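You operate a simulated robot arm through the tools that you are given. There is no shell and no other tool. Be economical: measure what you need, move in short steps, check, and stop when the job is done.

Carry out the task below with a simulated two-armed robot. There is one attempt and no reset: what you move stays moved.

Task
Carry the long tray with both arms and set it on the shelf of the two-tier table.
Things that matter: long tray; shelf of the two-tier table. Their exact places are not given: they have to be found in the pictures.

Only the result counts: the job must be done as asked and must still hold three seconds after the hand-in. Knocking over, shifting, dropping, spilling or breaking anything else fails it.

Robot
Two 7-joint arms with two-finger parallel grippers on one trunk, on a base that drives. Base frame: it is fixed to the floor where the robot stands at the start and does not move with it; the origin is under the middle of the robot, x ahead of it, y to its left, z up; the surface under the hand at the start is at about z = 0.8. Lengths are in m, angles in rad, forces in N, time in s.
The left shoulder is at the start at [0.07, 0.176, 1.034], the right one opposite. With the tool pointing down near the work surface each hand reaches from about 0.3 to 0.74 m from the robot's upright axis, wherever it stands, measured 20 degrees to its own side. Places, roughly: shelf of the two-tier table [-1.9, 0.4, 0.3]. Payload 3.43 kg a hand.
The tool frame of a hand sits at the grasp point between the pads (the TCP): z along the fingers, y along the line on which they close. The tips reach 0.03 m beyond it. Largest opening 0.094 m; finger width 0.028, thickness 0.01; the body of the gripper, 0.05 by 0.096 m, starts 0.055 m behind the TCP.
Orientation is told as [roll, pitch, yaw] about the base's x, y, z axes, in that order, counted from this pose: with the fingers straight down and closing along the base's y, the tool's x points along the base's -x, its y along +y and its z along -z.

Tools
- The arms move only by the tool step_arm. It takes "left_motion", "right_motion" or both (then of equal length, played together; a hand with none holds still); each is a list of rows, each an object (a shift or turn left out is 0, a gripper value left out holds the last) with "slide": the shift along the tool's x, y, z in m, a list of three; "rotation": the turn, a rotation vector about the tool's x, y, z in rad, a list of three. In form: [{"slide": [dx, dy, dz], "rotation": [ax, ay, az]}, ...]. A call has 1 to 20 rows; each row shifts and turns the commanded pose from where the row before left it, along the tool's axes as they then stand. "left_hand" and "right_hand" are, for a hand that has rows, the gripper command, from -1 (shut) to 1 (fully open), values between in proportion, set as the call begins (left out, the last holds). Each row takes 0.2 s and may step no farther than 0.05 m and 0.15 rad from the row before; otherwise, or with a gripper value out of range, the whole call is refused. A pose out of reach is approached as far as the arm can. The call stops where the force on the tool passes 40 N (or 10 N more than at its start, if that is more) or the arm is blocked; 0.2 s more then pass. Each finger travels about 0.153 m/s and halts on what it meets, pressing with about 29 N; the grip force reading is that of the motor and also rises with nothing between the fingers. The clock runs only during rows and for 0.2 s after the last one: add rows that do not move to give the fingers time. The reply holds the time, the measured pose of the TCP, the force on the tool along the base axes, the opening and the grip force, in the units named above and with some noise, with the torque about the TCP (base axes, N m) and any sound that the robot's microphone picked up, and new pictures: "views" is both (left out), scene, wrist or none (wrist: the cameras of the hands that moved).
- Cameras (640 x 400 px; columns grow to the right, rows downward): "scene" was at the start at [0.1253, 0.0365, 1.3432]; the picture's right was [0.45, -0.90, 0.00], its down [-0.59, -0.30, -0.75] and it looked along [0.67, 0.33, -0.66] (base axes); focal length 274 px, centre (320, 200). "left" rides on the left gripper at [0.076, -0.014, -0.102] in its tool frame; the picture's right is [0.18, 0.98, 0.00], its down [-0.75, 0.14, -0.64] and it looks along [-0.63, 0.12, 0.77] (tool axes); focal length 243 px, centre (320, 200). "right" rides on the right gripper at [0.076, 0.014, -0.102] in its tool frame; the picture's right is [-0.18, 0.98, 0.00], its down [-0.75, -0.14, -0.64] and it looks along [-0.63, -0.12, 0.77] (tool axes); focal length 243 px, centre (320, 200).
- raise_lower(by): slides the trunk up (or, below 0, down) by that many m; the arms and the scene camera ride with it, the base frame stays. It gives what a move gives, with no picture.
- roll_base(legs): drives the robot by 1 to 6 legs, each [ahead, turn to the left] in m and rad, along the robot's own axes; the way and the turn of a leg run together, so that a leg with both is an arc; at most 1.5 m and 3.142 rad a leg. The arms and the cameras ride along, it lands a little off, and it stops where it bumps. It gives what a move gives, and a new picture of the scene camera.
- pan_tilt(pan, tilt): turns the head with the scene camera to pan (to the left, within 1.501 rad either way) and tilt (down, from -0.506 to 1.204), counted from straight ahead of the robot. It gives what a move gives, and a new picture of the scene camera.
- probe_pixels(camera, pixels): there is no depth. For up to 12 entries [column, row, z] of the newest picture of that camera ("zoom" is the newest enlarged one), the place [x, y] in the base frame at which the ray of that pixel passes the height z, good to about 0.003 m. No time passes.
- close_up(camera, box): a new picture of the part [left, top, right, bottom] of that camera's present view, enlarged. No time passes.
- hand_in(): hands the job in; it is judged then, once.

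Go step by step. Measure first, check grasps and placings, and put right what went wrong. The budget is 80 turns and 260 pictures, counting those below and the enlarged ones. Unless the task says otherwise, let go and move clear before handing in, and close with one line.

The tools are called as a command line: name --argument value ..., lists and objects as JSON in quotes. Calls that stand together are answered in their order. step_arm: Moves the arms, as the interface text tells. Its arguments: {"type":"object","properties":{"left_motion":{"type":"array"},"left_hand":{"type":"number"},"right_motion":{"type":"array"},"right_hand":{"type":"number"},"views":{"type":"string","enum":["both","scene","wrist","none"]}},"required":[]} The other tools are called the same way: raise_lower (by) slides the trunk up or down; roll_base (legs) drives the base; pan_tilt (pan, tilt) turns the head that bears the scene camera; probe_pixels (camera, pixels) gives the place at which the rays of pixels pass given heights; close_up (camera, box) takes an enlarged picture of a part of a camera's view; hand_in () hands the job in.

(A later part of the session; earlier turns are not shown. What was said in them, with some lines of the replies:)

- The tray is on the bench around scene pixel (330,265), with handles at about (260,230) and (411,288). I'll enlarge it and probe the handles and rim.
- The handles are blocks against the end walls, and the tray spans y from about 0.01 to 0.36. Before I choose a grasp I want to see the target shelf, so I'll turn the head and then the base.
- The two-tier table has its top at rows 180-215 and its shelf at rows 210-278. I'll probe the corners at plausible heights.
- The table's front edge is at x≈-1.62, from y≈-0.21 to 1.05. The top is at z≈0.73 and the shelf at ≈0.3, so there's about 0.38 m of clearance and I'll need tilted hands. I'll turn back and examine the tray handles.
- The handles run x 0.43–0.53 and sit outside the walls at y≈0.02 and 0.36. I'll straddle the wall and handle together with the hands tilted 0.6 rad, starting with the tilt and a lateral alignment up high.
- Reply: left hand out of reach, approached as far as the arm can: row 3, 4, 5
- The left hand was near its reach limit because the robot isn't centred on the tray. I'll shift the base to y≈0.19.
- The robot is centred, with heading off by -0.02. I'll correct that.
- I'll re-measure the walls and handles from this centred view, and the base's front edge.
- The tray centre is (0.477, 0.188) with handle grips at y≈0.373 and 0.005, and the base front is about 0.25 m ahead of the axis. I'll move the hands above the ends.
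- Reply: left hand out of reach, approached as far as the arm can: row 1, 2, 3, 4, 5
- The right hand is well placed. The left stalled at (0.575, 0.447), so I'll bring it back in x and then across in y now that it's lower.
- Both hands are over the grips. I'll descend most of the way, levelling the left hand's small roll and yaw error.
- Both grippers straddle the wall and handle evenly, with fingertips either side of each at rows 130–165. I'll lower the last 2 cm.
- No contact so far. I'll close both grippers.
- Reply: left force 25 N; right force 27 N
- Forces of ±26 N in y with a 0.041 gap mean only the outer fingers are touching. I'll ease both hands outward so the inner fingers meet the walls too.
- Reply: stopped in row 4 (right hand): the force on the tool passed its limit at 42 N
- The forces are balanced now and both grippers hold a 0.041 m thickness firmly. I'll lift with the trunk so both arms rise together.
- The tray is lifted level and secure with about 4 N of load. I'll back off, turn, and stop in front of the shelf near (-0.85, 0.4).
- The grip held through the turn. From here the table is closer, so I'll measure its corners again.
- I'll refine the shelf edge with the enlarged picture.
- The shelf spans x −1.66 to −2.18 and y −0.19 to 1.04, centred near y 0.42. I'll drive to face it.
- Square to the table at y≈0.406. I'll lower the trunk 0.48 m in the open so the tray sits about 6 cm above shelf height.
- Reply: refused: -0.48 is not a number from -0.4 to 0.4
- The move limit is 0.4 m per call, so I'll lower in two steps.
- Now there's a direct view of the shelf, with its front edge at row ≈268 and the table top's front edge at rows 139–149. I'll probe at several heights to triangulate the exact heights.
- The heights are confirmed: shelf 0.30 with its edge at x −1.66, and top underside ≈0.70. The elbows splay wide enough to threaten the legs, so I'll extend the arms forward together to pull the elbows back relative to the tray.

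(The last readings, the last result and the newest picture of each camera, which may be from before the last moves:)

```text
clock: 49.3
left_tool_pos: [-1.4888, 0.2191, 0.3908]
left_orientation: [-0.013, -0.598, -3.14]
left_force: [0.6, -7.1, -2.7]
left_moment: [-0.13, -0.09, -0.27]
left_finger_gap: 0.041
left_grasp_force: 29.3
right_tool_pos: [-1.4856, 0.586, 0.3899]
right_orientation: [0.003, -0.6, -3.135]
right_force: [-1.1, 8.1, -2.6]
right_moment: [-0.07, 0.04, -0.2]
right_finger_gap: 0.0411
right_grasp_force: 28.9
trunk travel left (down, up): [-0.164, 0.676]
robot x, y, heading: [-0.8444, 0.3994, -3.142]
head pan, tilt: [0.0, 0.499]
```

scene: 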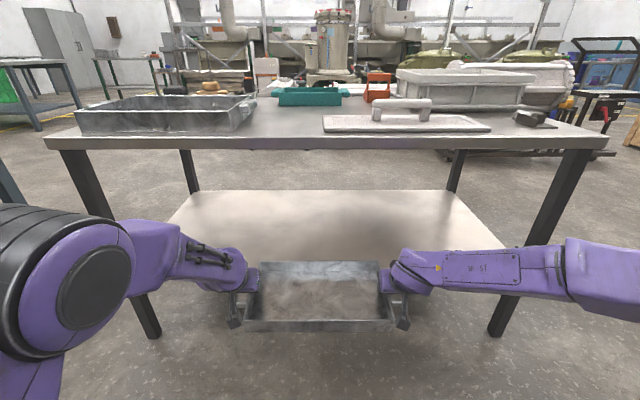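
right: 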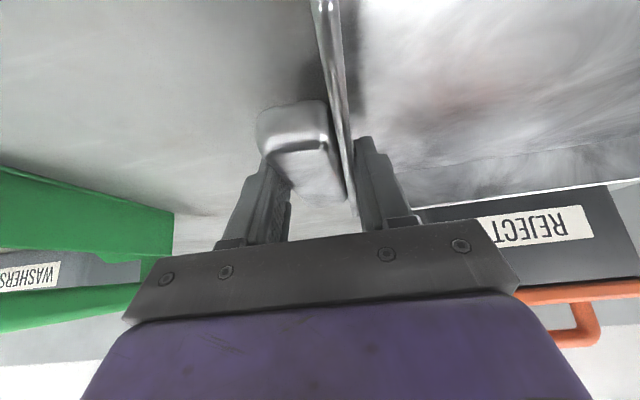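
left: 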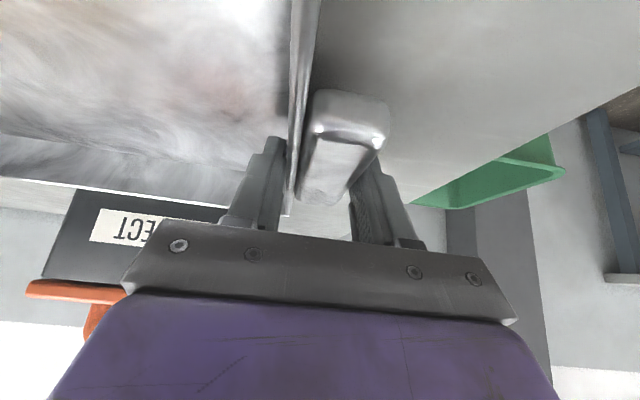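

That went cleanly and the elbows drew in. I'll extend another 5 cm.

step_arm --left_motion '[{"slide": [-0.0206, 0, 0.0141]}, {"slide": [-0.0206, 0, 0.0141]}, {}]' --right_motion '[{"slide": [-0.0206, 0, 0.0141]}, {"slide": [-0.0206, 0, 0.0141]}, {}]' --views "scene"

```text
clock: 50.1
left_tool_pos: [-1.5385, 0.2193, 0.39]
left_orientation: [-0.013, -0.6, -3.138]
left_force: [-1.0, -13.9, -2.9]
left_moment: [-0.02, 0.12, -0.05]
left_finger_gap: 0.0412
left_grasp_force: 29.4
right_tool_pos: [-1.5362, 0.5853, 0.3915]
right_orientation: [0.003, -0.601, -3.136]
right_force: [0.6, 13.3, -3.1]
right_moment: [0.16, -0.15, 0.25]
right_finger_gap: 0.041
right_grasp_force: 29.0
trunk travel left (down, up): [-0.164, 0.676]
robot x, y, heading: [-0.8474, 0.4063, -3.146]
head pan, tilt: [0.0, 0.499]
```

scene: 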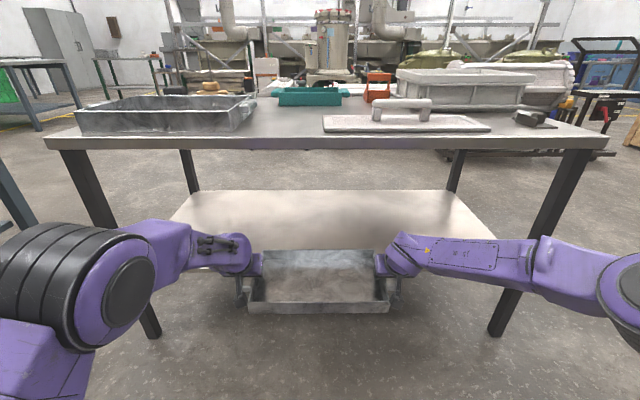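

The arms are extended to a 0.69 m reach with the elbows clear inside the legs and below the tabletop. I'll relieve the slight inward squeeze, lower 2 cm, and drive in halfway.

step_arm --left_motion '[{"slide": [0, 0.0007, 0]}, {}]' --right_motion '[{"slide": [0, -0.0007, 0]}, {}]' --views "none"

raise_lower --by -0.015

roll_base --legs '[[0.13, 0]]'

```text
clock: 50.7
left_tool_pos: [-1.5395, 0.218, 0.3909]
left_orientation: [-0.015, -0.601, -3.141]
left_force: [-0.2, -11.6, -1.6]
left_moment: [-0.05, 0.27, 0.04]
left_finger_gap: 0.0412
left_grasp_force: 29.0
right_tool_pos: [-1.5357, 0.5839, 0.3915]
right_orientation: [0.005, -0.6, -3.134]
right_force: [-0.3, 10.8, -2.5]
right_moment: [0.08, -0.33, -0.01]
right_finger_gap: 0.041
right_grasp_force: 28.9
trunk travel left (down, up): [-0.164, 0.676]
robot x, y, heading: [-0.8472, 0.4025, -3.143]
head pan, tilt: [0.0, 0.499]
```

```text
clock: 51.3
left_tool_pos: [-1.5383, 0.2174, 0.376]
left_orientation: [-0.014, -0.6, -3.14]
left_force: [-0.6, -10.7, -2.3]
left_moment: [-0.02, 0.04, -0.06]
left_finger_gap: 0.0413
left_grasp_force: 29.0
right_tool_pos: [-1.5351, 0.5849, 0.3772]
right_orientation: [0.004, -0.6, -3.134]
right_force: [0.8, 9.9, -2.3]
right_moment: [0.05, -0.07, 0.09]
right_finger_gap: 0.0409
right_grasp_force: 28.9
trunk travel left (down, up): [-0.149, 0.691]
robot x, y, heading: [-0.8457, 0.4066, -3.136]
head pan, tilt: [0.0, 0.499]
```

```text
clock: 52.6
left_tool_pos: [-1.6693, 0.2169, 0.3752]
left_orientation: [-0.014, -0.6, -3.138]
left_force: [-0.6, -8.9, -3.5]
left_moment: [-0.14, -0.12, -0.07]
left_finger_gap: 0.0412
left_grasp_force: 28.7
right_tool_pos: [-1.6658, 0.5839, 0.3771]
right_orientation: [0.005, -0.601, -3.134]
right_force: [0.2, 9.0, -1.5]
right_moment: [0.08, 0.11, 0.06]
right_finger_gap: 0.0414
right_grasp_force: 29.6
trunk travel left (down, up): [-0.149, 0.691]
robot x, y, heading: [-0.9738, 0.402, -3.142]
head pan, tilt: [0.0, 0.499]
```

scene: 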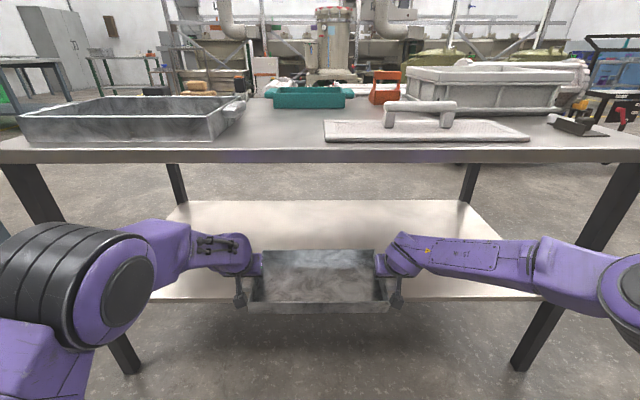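

Half in, with no contact. I'll continue 7 cm and recheck.

roll_base --legs '[[0.07, 0]]'

pan_tilt --pan 0.6 --tilt 0.4

pan_tilt --pan -0.6 --tilt 0.4

```text
clock: 53.6
left_tool_pos: [-1.74, 0.2172, 0.3762]
left_orientation: [-0.014, -0.598, -3.138]
left_force: [-0.8, -0.2, -1.0]
left_moment: [-0.03, -0.04, 0.08]
left_finger_gap: 0.041
left_grasp_force: 29.0
right_tool_pos: [-1.7373, 0.5827, 0.3763]
right_orientation: [0.005, -0.601, -3.135]
right_force: [0.3, -0.4, -3.0]
right_moment: [0.05, 0.01, -0.03]
right_finger_gap: 0.041
right_grasp_force: 29.0
trunk travel left (down, up): [-0.149, 0.691]
robot x, y, heading: [-1.0479, 0.4016, -3.139]
head pan, tilt: [0.0, 0.499]
```

scene: 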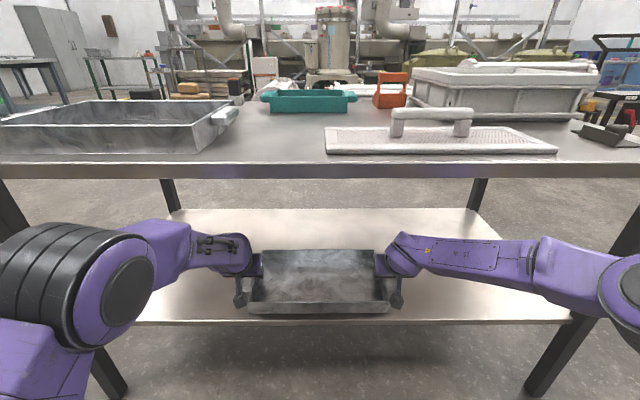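

```text
clock: 54.6
left_tool_pos: [-1.7387, 0.2162, 0.3748]
left_orientation: [-0.014, -0.598, -3.139]
left_force: [-0.3, -0.4, -2.1]
left_moment: [-0.02, -0.01, 0.05]
left_finger_gap: 0.0408
left_grasp_force: 29.0
right_tool_pos: [-1.7373, 0.5825, 0.377]
right_orientation: [0.005, -0.6, -3.134]
right_force: [-0.1, -0.5, -2.3]
right_moment: [0.02, 0.0, -0.04]
right_finger_gap: 0.0411
right_grasp_force: 28.9
trunk travel left (down, up): [-0.149, 0.691]
robot x, y, heading: [-1.0497, 0.4043, -3.143]
head pan, tilt: [0.6, 0.4]
```

scene: 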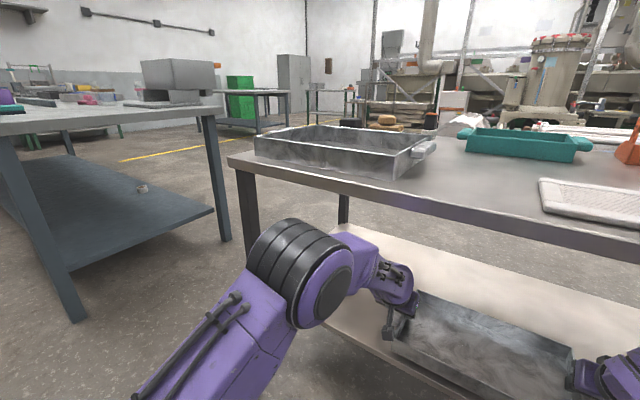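

```text
clock: 56.0
left_tool_pos: [-1.7391, 0.2157, 0.3759]
left_orientation: [-0.014, -0.599, -3.138]
left_force: [-0.2, -0.2, -2.9]
left_moment: [-0.06, -0.05, 0.01]
left_finger_gap: 0.0411
left_grasp_force: 29.1
right_tool_pos: [-1.7356, 0.5829, 0.377]
right_orientation: [0.006, -0.602, -3.135]
right_force: [-0.2, 0.3, -2.7]
right_moment: [0.02, 0.07, -0.02]
right_finger_gap: 0.0413
right_grasp_force: 28.9
trunk travel left (down, up): [-0.149, 0.691]
robot x, y, heading: [-1.0457, 0.406, -3.14]
head pan, tilt: [-0.6, 0.4]
```

scene: 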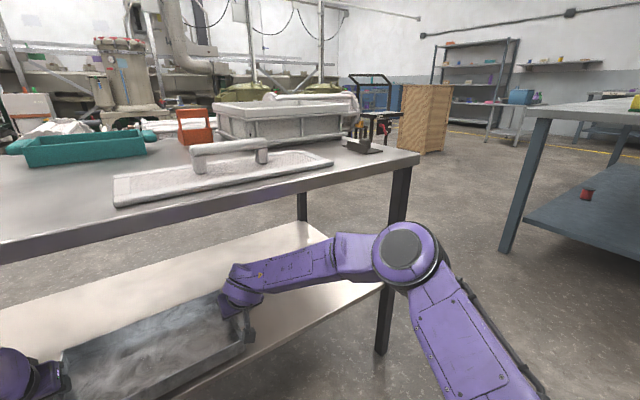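

The elbows sit inside and in front of the legs, with room left. I'll drive the last 6 cm.

roll_base --legs '[[0.06, 0]]'

pan_tilt --pan 0.0 --tilt 0.6

close_up --camera "scene" --box '[180, 180, 460, 355]'

```text
clock: 57.0
left_tool_pos: [-1.7994, 0.2175, 0.3751]
left_orientation: [-0.015, -0.597, -3.138]
left_force: [-0.4, 0.0, -2.6]
left_moment: [-0.03, -0.04, 0.01]
left_finger_gap: 0.0412
left_grasp_force: 29.0
right_tool_pos: [-1.7964, 0.5843, 0.3775]
right_orientation: [0.006, -0.599, -3.135]
right_force: [0.3, -0.1, -2.6]
right_moment: [0.01, 0.07, -0.05]
right_finger_gap: 0.0413
right_grasp_force: 29.2
trunk travel left (down, up): [-0.149, 0.691]
robot x, y, heading: [-1.1078, 0.4075, -3.139]
head pan, tilt: [-0.6, 0.4]
```

scene: 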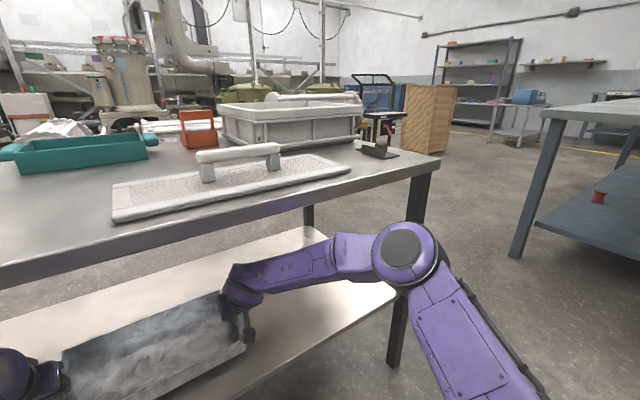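

```text
clock: 58.0
left_tool_pos: [-1.8001, 0.2169, 0.3743]
left_orientation: [-0.013, -0.598, -3.139]
left_force: [-0.5, -0.3, -2.2]
left_moment: [0.0, -0.03, 0.09]
left_finger_gap: 0.0415
left_grasp_force: 28.8
right_tool_pos: [-1.7965, 0.584, 0.3764]
right_orientation: [0.005, -0.599, -3.135]
right_force: [0.2, -0.3, -2.8]
right_moment: [0.04, 0.02, -0.05]
right_finger_gap: 0.041
right_grasp_force: 29.3
trunk travel left (down, up): [-0.149, 0.691]
robot x, y, heading: [-1.1077, 0.4075, -3.14]
head pan, tilt: [0.0, 0.6]
```

scene: 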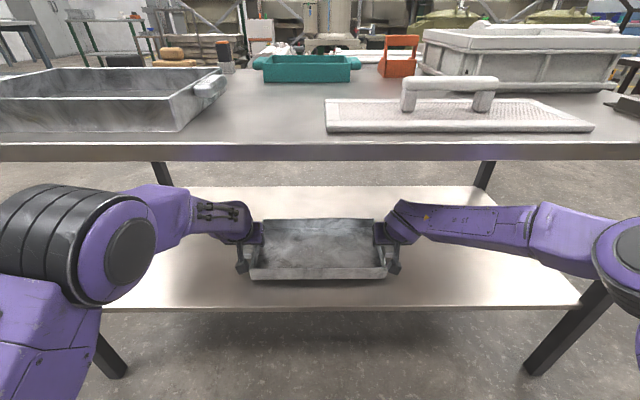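

```text
2.29 times, centred on (320, 268) of scene
```

zoom: 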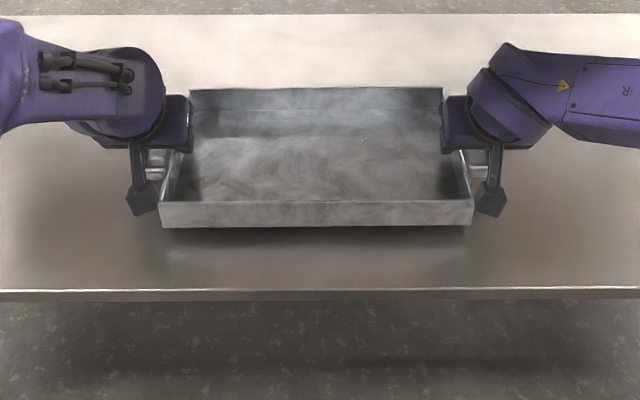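

The tray is fully over the shelf with margin in front. I'll lower it gently.

raise_lower --by -0.027

raise_lower --by -0.005

```text
clock: 58.7
left_tool_pos: [-1.8002, 0.2166, 0.3555]
left_orientation: [-0.015, -0.614, -3.136]
left_force: [-3.9, 0.2, 21.7]
left_moment: [-0.04, 0.42, 0.27]
left_finger_gap: 0.0414
left_grasp_force: 29.1
right_tool_pos: [-1.7971, 0.5841, 0.3584]
right_orientation: [0.006, -0.612, -3.133]
right_force: [-5.3, 0.7, 18.2]
right_moment: [0.04, -0.13, -0.02]
right_finger_gap: 0.0411
right_grasp_force: 28.8
trunk travel left (down, up): [-0.122, 0.718]
robot x, y, heading: [-1.1068, 0.4082, -3.143]
head pan, tilt: [0.0, 0.6]
```

```text
clock: 59.2
left_tool_pos: [-1.8022, 0.2174, 0.356]
left_orientation: [-0.016, -0.624, -3.135]
left_force: [0.2, -1.5, 18.4]
left_moment: [0.16, -0.58, 0.09]
left_finger_gap: 0.0416
left_grasp_force: 29.2
right_tool_pos: [-1.7987, 0.5836, 0.3572]
right_orientation: [0.008, -0.617, -3.139]
right_force: [0.0, 1.0, 16.3]
right_moment: [-0.18, -0.38, -0.37]
right_finger_gap: 0.0412
right_grasp_force: 29.2
trunk travel left (down, up): [-0.119, 0.721]
robot x, y, heading: [-1.1055, 0.4036, -3.14]
head pan, tilt: [0.0, 0.6]
stopped: the force on the tool passed its limit at 42 N (the readings are from after the stop); the commanded pose is now the measured one
```

Both hands feel ~18 N upward at z≈0.357, so the tray appears to be resting on the shelf. I'll look closely before releasing.

close_up --camera "scene" --box '[200, 190, 440, 340]'

close_up --camera "left" --box '[0, 0, 640, 400]'

close_up --camera "right" --box '[0, 0, 640, 400]'

```text
2.67 times, centred on (320, 265) of scene
```

zoom: 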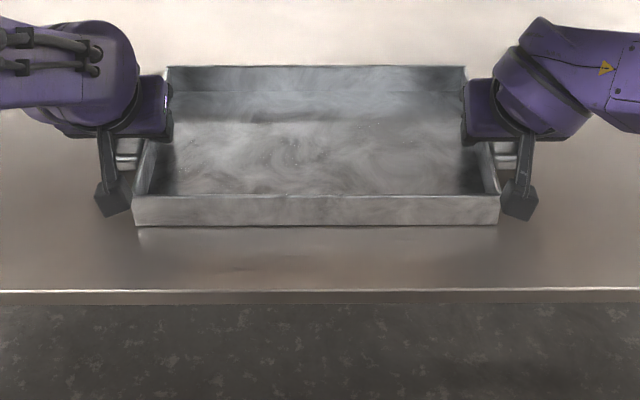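

```text
1.00 times, centred on (320, 200) of left (not enlarged: the box is as wide or as high as the picture)
```

zoom: 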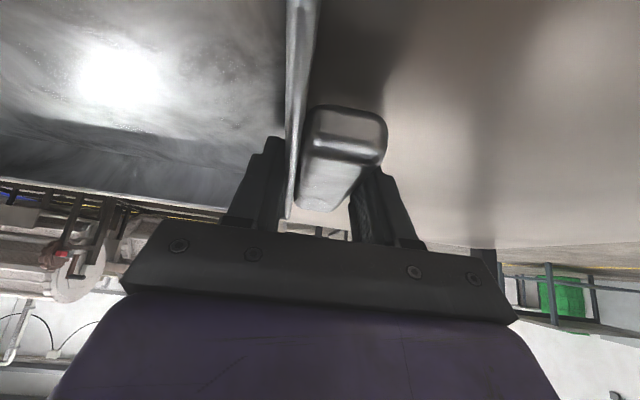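

```text
1.00 times, centred on (320, 200) of right (not enlarged: the box is as wide or as high as the picture)
```

zoom: 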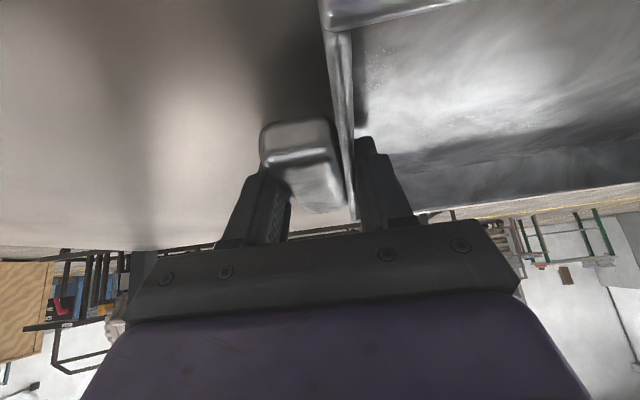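

I'll check the heights by probing the tray's near bottom edge and the shelf edge from this view.

close_up --camera "scene" --box '[200, 190, 440, 340]'

probe_pixels --camera "zoom" --pixels '[[320, 227, 0.3], [320, 227, 0.315], [320, 196, 0.34], [320, 196, 0.355], [320, 66, 0.34], [320, 66, 0.355], [320, 290, 0.3], [320, 290, 0.315]]'

```text
2.67 times, centred on (320, 265) of scene
```

zoom: 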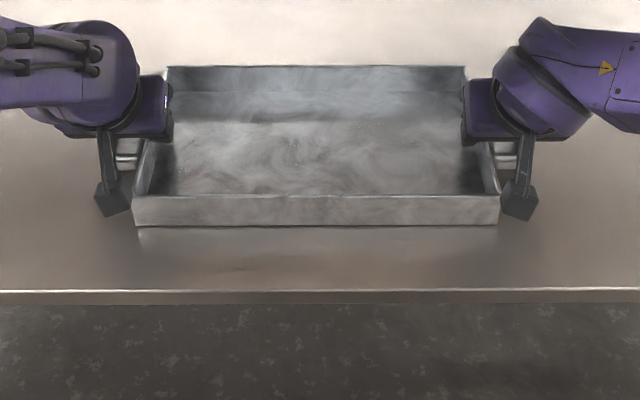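

```text
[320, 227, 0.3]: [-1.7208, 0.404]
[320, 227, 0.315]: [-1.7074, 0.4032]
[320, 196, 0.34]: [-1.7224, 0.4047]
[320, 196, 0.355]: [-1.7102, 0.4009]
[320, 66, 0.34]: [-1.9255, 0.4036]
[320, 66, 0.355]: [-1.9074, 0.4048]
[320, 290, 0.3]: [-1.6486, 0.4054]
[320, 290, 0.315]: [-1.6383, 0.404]
```

The numbers agree: shelf at ≈0.315, tray flat on it with its near edge at −1.707, about 6.5 cm inside the shelf edge. I'll open both grippers.

step_arm --left_motion '[{}, {}, {}, {}]' --right_motion '[{}, {}, {}, {}]' --left_hand 0.7 --right_hand 0.7

```text
clock: 60.2
left_tool_pos: [-1.8013, 0.2173, 0.3546]
left_orientation: [-0.017, -0.619, -3.134]
left_force: [-6.8, -3.9, 25.6]
left_moment: [0.87, 0.36, 0.33]
left_finger_gap: 0.0775
left_grasp_force: 0.1
right_tool_pos: [-1.7961, 0.5827, 0.3563]
right_orientation: [0.008, -0.616, -3.136]
right_force: [-6.4, 5.0, 23.7]
right_moment: [-0.77, 0.32, -0.28]
right_finger_gap: 0.077
right_grasp_force: 0.0
trunk travel left (down, up): [-0.119, 0.721]
robot x, y, heading: [-1.1081, 0.4029, -3.138]
head pan, tilt: [0.0, 0.6]
```

scene: 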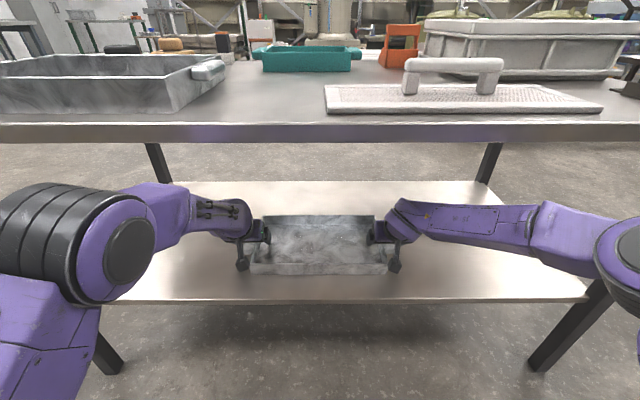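
right: 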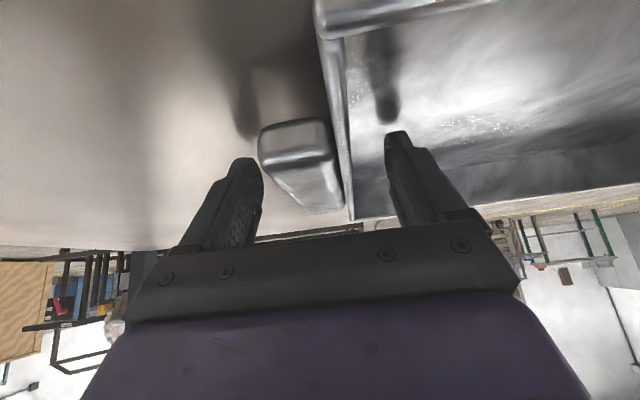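
left: 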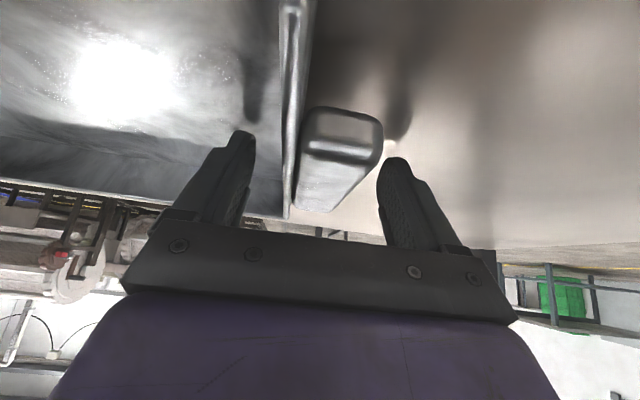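

The tray is released, and the inner fingertips rest lightly on its floor. I'll raise the trunk 4.5 cm to clear the rim before backing out.

raise_lower --by 0.045

close_up --camera "scene" --box '[100, 120, 540, 395]'

close_up --camera "left" --box '[0, 0, 640, 400]'

```text
clock: 61.0
left_tool_pos: [-1.8022, 0.217, 0.393]
left_orientation: [-0.013, -0.606, -3.135]
left_force: [0.3, 0.0, 0.4]
left_moment: [-0.01, 0.02, -0.02]
left_finger_gap: 0.0798
left_grasp_force: 0.0
right_tool_pos: [-1.7979, 0.5833, 0.3942]
right_orientation: [0.005, -0.606, -3.134]
right_force: [0.0, -0.1, 0.3]
right_moment: [-0.01, 0.01, 0.04]
right_finger_gap: 0.08
right_grasp_force: 0.2
trunk travel left (down, up): [-0.164, 0.676]
robot x, y, heading: [-1.1072, 0.4036, -3.14]
head pan, tilt: [0.0, 0.6]
```

```text
1.45 times, centred on (320, 258) of scene
```

zoom: 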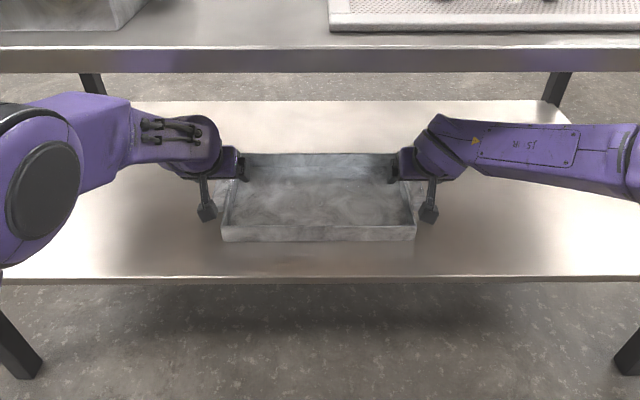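

```text
1.00 times, centred on (320, 200) of left (not enlarged: the box is as wide or as high as the picture)
```

zoom: 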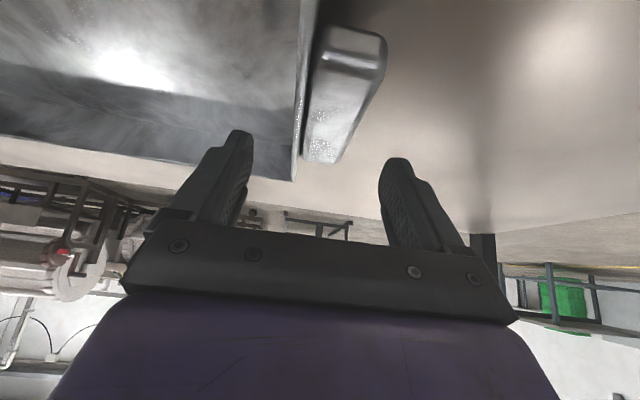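

The tray stays flat, but fingertip clearance over the rim is thin (~6 mm). I'll raise the hands 2.5 cm more with the arms, then back out.

step_arm --left_motion '[{"slide": [-0.0141, 0, -0.0206]}, {}]' --right_motion '[{"slide": [-0.0141, 0, -0.0206]}, {}]' --views "none"

roll_base --legs '[[-0.1, 0]]'

```text
clock: 61.6
left_tool_pos: [-1.8032, 0.2171, 0.4213]
left_orientation: [-0.016, -0.61, -3.136]
left_force: [0.6, 0.3, -0.4]
left_moment: [0.0, 0.03, -0.04]
left_finger_gap: 0.0798
left_grasp_force: 0.1
right_tool_pos: [-1.7975, 0.5837, 0.4202]
right_orientation: [0.006, -0.606, -3.135]
right_force: [0.3, -0.6, 0.4]
right_moment: [0.01, -0.03, 0.02]
right_finger_gap: 0.08
right_grasp_force: 0.0
trunk travel left (down, up): [-0.164, 0.676]
robot x, y, heading: [-1.1049, 0.4051, -3.142]
head pan, tilt: [0.0, 0.6]
```

```text
clock: 62.8
left_tool_pos: [-1.702, 0.2158, 0.4207]
left_orientation: [-0.017, -0.61, -3.135]
left_force: [0.5, -0.1, 0.0]
left_moment: [0.04, 0.0, -0.03]
left_finger_gap: 0.0798
left_grasp_force: 0.1
right_tool_pos: [-1.6981, 0.5844, 0.4208]
right_orientation: [0.007, -0.607, -3.135]
right_force: [0.4, 0.4, -1.0]
right_moment: [0.02, -0.02, -0.01]
right_finger_gap: 0.08
right_grasp_force: 0.1
trunk travel left (down, up): [-0.164, 0.676]
robot x, y, heading: [-1.0082, 0.4041, -3.143]
head pan, tilt: [0.0, 0.6]
```

scene: 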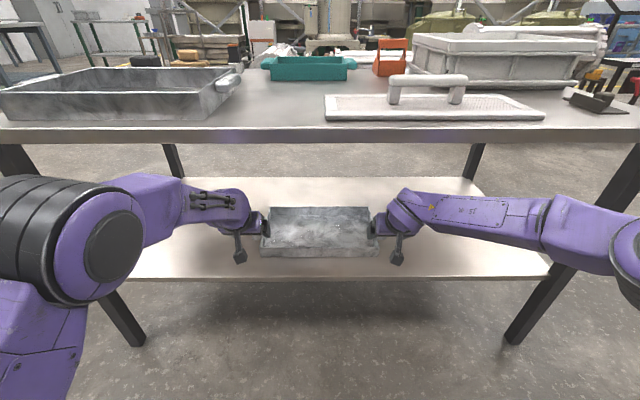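

The hands are free with zero force and the tray is staying put. I'll back fully clear and look.

roll_base --legs '[[-0.35, 0]]'

close_up --camera "scene" --box '[160, 100, 480, 300]'

```text
clock: 65.1
left_tool_pos: [-1.3492, 0.2196, 0.4211]
left_orientation: [-0.015, -0.611, -3.139]
left_force: [-0.1, -0.1, -0.2]
left_moment: [-0.01, 0.01, 0.0]
left_finger_gap: 0.08
left_grasp_force: 0.1
right_tool_pos: [-1.3423, 0.588, 0.4191]
right_orientation: [0.007, -0.608, -3.14]
right_force: [-0.2, -0.2, -0.1]
right_moment: [0.0, -0.03, -0.03]
right_finger_gap: 0.0799
right_grasp_force: 0.0
trunk travel left (down, up): [-0.164, 0.676]
robot x, y, heading: [-0.6523, 0.4059, 3.136]
head pan, tilt: [0.0, 0.6]
```

scene: 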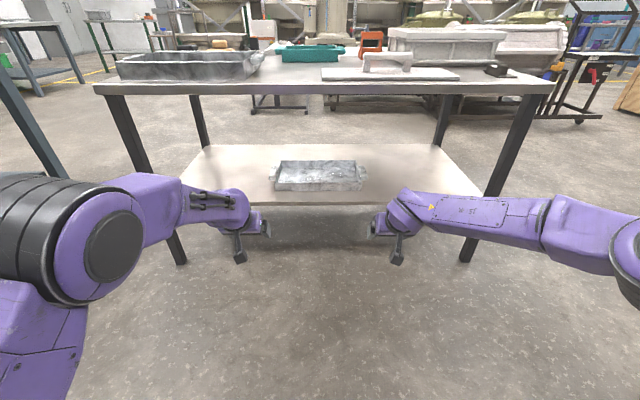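

```text
2.00 times, centred on (320, 200) of scene
```

zoom: 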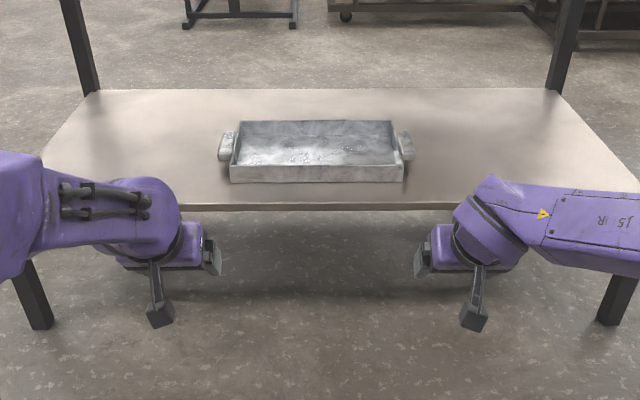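

The tray lies flat on the shelf, fully inside its edges (zoom pixels 220–415, 120–185), and the robot is well clear. I'll hand in.

hand_in

```text
The job is handed in.
```

I carried the long tray with both arms and set it flat on the shelf of the two-tier table. I then released it and backed clear before handing in. I saw nothing else touched or moved.
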